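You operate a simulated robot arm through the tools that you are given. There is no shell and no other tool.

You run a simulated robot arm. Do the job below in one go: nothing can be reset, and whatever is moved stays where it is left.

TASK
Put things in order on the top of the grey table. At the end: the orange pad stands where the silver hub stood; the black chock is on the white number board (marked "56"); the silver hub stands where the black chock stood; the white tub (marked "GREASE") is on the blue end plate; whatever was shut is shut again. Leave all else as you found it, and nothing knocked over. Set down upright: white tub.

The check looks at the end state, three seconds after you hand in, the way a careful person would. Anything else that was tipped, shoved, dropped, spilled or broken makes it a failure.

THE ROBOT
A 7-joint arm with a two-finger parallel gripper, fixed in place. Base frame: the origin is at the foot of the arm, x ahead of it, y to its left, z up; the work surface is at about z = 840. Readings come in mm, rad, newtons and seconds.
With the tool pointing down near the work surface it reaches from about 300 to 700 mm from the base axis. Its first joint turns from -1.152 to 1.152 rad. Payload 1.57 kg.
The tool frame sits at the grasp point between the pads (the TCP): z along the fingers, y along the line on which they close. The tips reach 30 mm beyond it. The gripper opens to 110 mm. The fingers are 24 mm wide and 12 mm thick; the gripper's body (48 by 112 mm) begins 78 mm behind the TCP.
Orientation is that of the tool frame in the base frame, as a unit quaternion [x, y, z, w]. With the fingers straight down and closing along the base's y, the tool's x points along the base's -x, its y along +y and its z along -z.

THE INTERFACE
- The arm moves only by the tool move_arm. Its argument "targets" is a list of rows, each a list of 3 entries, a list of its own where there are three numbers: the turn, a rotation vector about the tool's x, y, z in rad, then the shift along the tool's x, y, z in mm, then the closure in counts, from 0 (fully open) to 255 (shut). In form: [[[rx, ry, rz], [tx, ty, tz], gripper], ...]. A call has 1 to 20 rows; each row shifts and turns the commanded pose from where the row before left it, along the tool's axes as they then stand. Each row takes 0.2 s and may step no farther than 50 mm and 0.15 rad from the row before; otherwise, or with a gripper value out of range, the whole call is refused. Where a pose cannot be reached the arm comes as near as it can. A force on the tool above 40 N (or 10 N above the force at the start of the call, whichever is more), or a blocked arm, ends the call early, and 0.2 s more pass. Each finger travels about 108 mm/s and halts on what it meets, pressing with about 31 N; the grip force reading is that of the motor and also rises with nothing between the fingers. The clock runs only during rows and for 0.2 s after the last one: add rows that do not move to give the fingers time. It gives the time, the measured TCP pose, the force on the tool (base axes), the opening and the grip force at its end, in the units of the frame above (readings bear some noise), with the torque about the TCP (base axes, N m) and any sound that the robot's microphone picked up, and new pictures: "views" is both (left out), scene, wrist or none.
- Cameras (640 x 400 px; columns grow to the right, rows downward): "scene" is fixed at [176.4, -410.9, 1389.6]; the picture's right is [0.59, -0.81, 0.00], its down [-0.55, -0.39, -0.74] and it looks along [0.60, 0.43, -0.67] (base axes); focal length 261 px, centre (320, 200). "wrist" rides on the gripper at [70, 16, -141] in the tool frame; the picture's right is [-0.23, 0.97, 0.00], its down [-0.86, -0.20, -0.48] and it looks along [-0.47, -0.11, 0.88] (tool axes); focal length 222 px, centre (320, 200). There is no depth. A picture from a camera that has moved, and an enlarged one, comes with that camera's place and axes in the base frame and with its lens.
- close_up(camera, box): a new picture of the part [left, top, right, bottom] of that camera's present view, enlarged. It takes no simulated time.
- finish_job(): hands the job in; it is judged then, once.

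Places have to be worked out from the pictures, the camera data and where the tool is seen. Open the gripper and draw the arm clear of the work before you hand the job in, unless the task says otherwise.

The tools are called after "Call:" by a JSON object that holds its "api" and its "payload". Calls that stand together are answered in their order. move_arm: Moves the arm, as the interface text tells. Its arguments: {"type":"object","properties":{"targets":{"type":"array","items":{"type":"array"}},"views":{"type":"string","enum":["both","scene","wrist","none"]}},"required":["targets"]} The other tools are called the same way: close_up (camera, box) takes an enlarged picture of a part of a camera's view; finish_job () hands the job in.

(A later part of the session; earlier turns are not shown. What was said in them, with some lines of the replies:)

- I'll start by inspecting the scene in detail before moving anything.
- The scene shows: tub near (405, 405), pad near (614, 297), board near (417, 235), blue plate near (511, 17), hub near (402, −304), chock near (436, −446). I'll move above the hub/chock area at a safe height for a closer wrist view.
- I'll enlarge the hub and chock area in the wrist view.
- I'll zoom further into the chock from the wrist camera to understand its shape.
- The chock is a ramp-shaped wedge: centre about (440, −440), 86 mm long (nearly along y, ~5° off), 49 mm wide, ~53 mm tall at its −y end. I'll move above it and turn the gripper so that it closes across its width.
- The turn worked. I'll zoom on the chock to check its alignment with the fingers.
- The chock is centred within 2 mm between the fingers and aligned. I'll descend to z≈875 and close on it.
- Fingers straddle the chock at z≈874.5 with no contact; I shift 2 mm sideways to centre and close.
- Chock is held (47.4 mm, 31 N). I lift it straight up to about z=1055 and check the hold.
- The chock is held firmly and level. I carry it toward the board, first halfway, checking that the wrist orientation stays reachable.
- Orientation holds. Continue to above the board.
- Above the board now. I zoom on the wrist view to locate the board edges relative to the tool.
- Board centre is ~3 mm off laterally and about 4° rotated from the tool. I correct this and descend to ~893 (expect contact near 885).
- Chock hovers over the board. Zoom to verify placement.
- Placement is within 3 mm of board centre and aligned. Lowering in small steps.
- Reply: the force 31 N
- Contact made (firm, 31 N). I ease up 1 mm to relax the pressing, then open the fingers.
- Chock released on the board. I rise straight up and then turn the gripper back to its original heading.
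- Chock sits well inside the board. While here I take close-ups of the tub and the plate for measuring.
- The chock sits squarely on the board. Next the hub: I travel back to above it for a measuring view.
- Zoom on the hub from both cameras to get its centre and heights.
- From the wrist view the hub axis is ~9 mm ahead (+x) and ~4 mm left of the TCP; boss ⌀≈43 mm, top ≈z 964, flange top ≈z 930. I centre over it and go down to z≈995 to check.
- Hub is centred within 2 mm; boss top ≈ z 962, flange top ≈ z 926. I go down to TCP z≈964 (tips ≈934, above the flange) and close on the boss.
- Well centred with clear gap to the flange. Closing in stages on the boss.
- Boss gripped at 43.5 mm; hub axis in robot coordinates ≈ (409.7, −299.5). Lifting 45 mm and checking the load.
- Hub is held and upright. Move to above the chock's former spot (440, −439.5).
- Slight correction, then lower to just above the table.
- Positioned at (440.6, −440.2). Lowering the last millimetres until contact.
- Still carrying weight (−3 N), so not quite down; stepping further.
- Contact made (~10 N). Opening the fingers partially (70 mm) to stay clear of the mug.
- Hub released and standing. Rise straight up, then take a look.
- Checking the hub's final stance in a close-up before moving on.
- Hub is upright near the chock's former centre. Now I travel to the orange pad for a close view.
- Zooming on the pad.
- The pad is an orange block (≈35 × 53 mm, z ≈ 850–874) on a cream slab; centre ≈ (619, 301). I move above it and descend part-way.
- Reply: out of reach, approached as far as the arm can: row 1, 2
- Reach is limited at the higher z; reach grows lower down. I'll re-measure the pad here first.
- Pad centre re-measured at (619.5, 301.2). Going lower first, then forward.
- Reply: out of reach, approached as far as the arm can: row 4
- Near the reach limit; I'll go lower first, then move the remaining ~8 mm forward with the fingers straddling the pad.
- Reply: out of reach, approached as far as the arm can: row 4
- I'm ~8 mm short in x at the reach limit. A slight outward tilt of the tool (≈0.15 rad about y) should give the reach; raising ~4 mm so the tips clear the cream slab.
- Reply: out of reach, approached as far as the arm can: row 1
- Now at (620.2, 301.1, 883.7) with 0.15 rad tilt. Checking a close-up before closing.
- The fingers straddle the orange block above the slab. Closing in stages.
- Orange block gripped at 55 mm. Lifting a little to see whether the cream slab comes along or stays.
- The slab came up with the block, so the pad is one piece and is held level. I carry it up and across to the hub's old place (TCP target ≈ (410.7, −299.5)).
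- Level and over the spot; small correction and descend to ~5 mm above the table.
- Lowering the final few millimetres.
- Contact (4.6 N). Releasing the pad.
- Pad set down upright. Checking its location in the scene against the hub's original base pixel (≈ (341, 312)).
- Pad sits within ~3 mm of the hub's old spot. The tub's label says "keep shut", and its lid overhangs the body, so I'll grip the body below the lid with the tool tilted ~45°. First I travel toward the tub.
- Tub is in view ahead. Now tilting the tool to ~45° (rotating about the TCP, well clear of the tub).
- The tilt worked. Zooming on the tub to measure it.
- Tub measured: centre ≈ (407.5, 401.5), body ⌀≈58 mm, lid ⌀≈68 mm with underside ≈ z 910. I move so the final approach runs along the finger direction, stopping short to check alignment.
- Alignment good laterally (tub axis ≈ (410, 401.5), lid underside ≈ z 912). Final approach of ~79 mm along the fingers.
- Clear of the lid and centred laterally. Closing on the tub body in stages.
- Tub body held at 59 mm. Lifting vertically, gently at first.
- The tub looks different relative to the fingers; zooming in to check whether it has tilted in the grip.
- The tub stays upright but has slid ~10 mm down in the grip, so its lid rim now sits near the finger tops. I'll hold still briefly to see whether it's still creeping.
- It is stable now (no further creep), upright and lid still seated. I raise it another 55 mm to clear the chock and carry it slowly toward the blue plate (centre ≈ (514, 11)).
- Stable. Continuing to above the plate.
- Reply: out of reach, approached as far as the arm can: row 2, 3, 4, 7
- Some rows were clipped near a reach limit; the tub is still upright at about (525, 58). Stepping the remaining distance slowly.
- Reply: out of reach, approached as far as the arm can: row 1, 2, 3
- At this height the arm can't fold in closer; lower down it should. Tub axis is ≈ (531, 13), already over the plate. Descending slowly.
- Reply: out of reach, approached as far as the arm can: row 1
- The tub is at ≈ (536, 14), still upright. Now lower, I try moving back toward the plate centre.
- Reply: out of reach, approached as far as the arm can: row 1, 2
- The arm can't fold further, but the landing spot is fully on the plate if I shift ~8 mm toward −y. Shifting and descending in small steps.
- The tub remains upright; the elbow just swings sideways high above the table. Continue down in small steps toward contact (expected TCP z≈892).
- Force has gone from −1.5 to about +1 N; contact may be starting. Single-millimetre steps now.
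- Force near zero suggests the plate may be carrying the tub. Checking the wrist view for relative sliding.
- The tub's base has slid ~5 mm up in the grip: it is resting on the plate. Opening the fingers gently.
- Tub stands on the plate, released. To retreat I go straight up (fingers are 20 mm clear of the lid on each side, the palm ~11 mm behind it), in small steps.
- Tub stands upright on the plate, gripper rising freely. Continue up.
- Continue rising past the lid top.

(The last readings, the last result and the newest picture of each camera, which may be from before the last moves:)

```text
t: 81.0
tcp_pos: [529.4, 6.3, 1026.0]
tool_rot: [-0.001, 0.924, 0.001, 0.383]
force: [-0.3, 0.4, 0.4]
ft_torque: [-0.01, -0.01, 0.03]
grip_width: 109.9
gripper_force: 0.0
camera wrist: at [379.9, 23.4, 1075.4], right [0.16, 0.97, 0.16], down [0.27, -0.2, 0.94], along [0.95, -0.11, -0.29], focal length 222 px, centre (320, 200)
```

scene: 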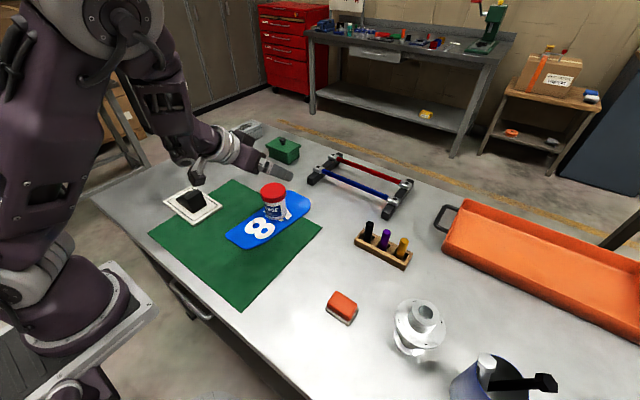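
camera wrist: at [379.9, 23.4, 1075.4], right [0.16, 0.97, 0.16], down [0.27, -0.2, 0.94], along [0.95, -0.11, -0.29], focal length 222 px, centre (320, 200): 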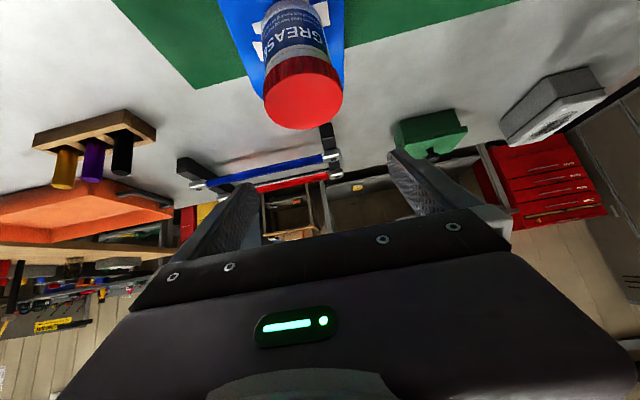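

All clear above the lid. Returning the tool to vertical while rising.

Call:
{"api": "move_arm", "payload": {"targets": [[[0, 0.131, 0], [0, 0, 0], 0], [[0, 0.131, 0], [0, 0, -5], 0], [[0, 0.131, 0], [0, 0, -10], 0], [[0, 0.131, 0], [0, 0, -10], 0], [[0, 0.131, 0], [0, 0, -10], 0], [[0, 0.131, 0], [0, 0, -10], 0], [[0, 0, 0], [0, 0, -40], 0], [[0, 0, 0], [0, 0, -40], 0], [[0, 0, 0], [0, 0, 0], 0]]}}

```text
t: 83.0
tcp_pos: [511.4, 1.9, 1141.8]
tool_rot: [0.004, 1.0, -0.009, 0.028]
force: [0.7, -0.9, 0.4]
ft_torque: [-0.01, 0.02, -0.04]
grip_width: 110.0
gripper_force: 0.0
out of reach, approached as far as the arm can: row 3
camera wrist: at [433.7, 22.9, 1278.4], right [0.23, 0.97, -0.01], down [0.83, -0.19, 0.53], along [0.51, -0.13, -0.85], focal length 222 px, centre (320, 200)
```

scene: 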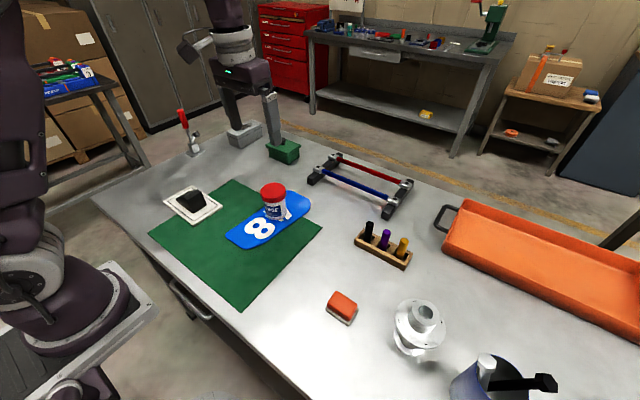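
wrist: 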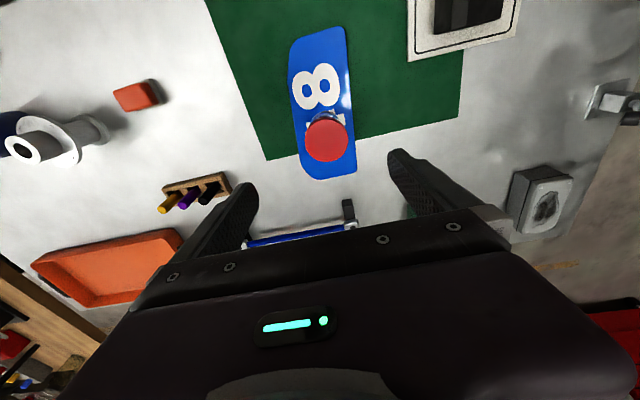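

The arm is clear. Verifying all four placements with close-ups.

Call:
{"api": "close_up", "payload": {"camera": "scene", "box": [210, 165, 330, 260]}}

Call:
{"api": "close_up", "payload": {"camera": "scene", "box": [130, 100, 330, 225]}}

Call:
{"api": "close_up", "payload": {"camera": "scene", "box": [290, 200, 580, 400]}}

Call:
{"api": "close_up", "payload": {"camera": "wrist", "box": [250, 0, 450, 200]}}

```text
4.21 times, centred on (270, 212) of scene
camera zoom: at [176.4, -410.9, 1389.6], right [0.59, -0.81, 0.0], down [-0.55, -0.39, -0.74], along [0.6, 0.43, -0.67], focal length 1100 px, centre (530, 147)
```

zoom: 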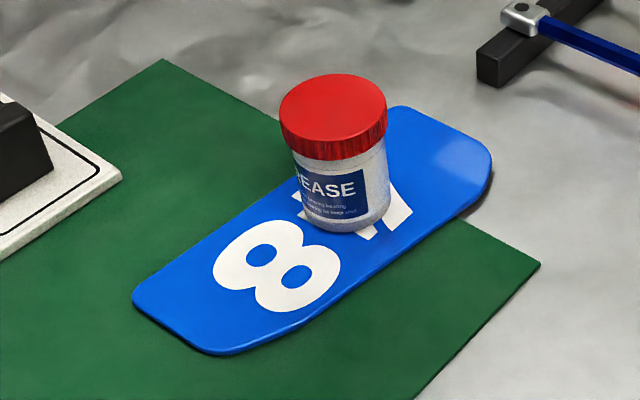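

```text
3.20 times, centred on (230, 162) of scene
camera zoom: at [176.4, -410.9, 1389.6], right [0.59, -0.81, 0.0], down [-0.55, -0.39, -0.74], along [0.6, 0.43, -0.67], focal length 836 px, centre (608, 320)
```

zoom: 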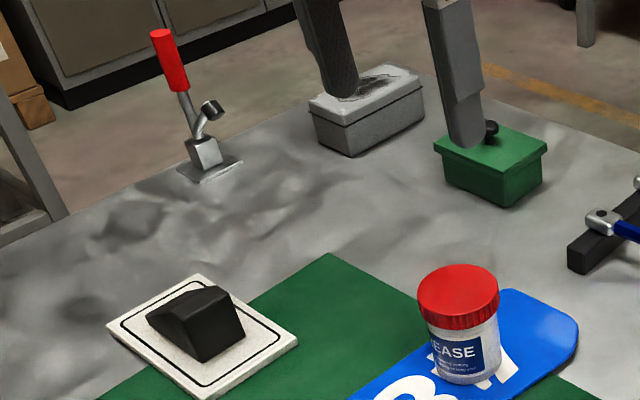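

```text
2.00 times, centred on (435, 300) of scene
camera zoom: at [176.4, -410.9, 1389.6], right [0.59, -0.81, 0.0], down [-0.55, -0.39, -0.74], along [0.6, 0.43, -0.67], focal length 522 px, centre (90, 0)
```

zoom: 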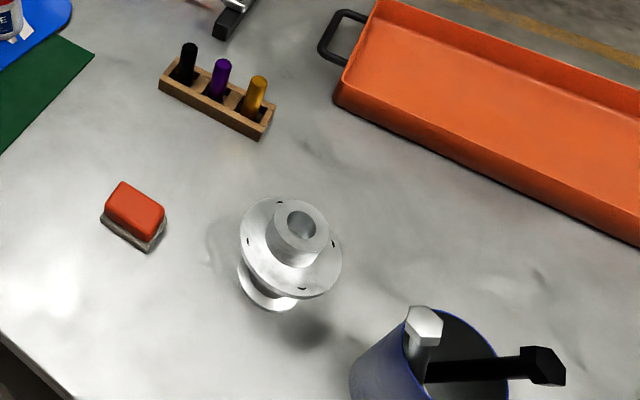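

```text
2.00 times, centred on (350, 100) of wrist
camera zoom: at [433.7, 22.9, 1278.4], right [0.23, 0.97, -0.01], down [0.83, -0.19, 0.53], along [0.51, -0.13, -0.85], focal length 444 px, centre (260, 400)
```

zoom: 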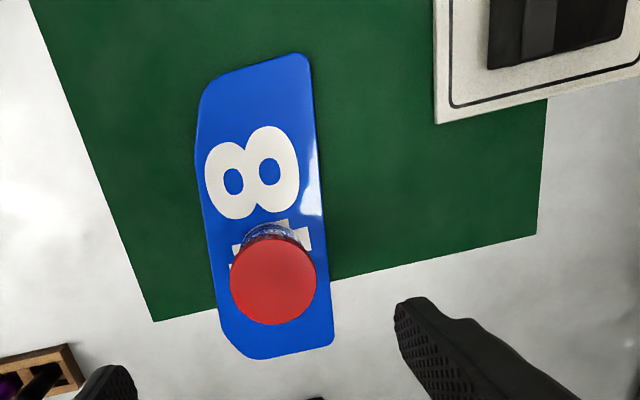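

All placements look right: tub upright and shut on the blue plate, chock on the "56" board, pad at the hub's old spot, hub at the chock's old spot, nothing else disturbed. I raise the open gripper back toward the starting pose.

Call:
{"api": "move_arm", "payload": {"targets": [[[0, 0, 0], [0, 0, -35], 0], [[0, 0, 0], [15, -24, -10], 0], [[0, 0, 0], [20, -30, -10], 0], [[0, 0, 0], [20, -30, -10], 0], [[0, 0, 0], [20, -30, -5], 0], [[0, 0, 0], [0, 0, 0], 0]]}}

```text
t: 84.4
tcp_pos: [431.3, -110.3, 1207.3]
tool_rot: [0.003, 1.0, -0.009, 0.027]
force: [0.7, -0.2, -0.7]
ft_torque: [0.02, 0.04, -0.04]
grip_width: 110.2
gripper_force: 0.2
camera wrist: at [354.4, -89.8, 1344.3], right [0.23, 0.97, -0.01], down [0.83, -0.19, 0.53], along [0.51, -0.13, -0.85], focal length 222 px, centre (320, 200)
```

scene: 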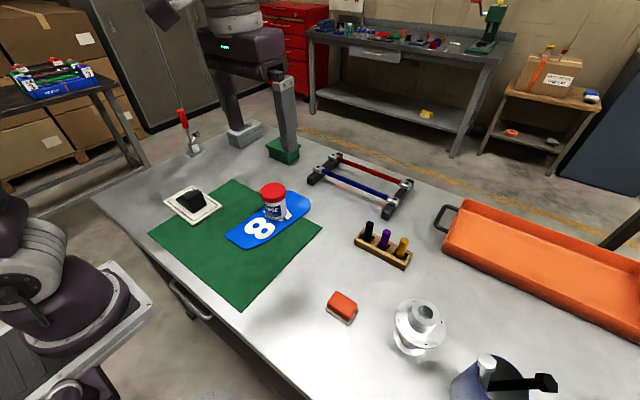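
wrist: 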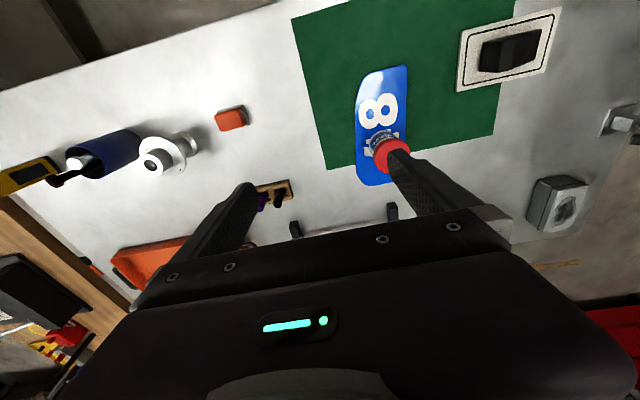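

The arm is back near its starting pose, gripper open and clear. All four objects sit where they should be and the rest is unchanged, so I hand in the job.

Call:
{"api": "finish_job", "payload": {}}

```text
The job is handed in.
```

I moved all four things and handed the job in. In the last pictures all four are upright and everything else on the table looks undisturbed.

- **Black chock:** it is on the white "56" board, about 3 mm from the board's centre.
- **Silver hub:** it stands where the chock stood, about 4 mm off by my estimate.
- **Orange pad:** it stands where the hub stood, about 3 mm off. Its pale base is part of the pad and moved with it.
- **White tub:** it is upright on the blue "48" plate, with its lid still on. It sits roughly 20 mm from the plate's centre along its length, because the arm could not fold back any further. The tub is still fully on the plate.

**Tub slipped in the grip:** it slid about 10 mm when I first lifted it, until the lid's rim rested on the fingers. It stayed upright, did not slip again on the way over, and the lid did not come loose.

Nothing had to be opened for the job. The arm is back near its starting pose with the gripper open.
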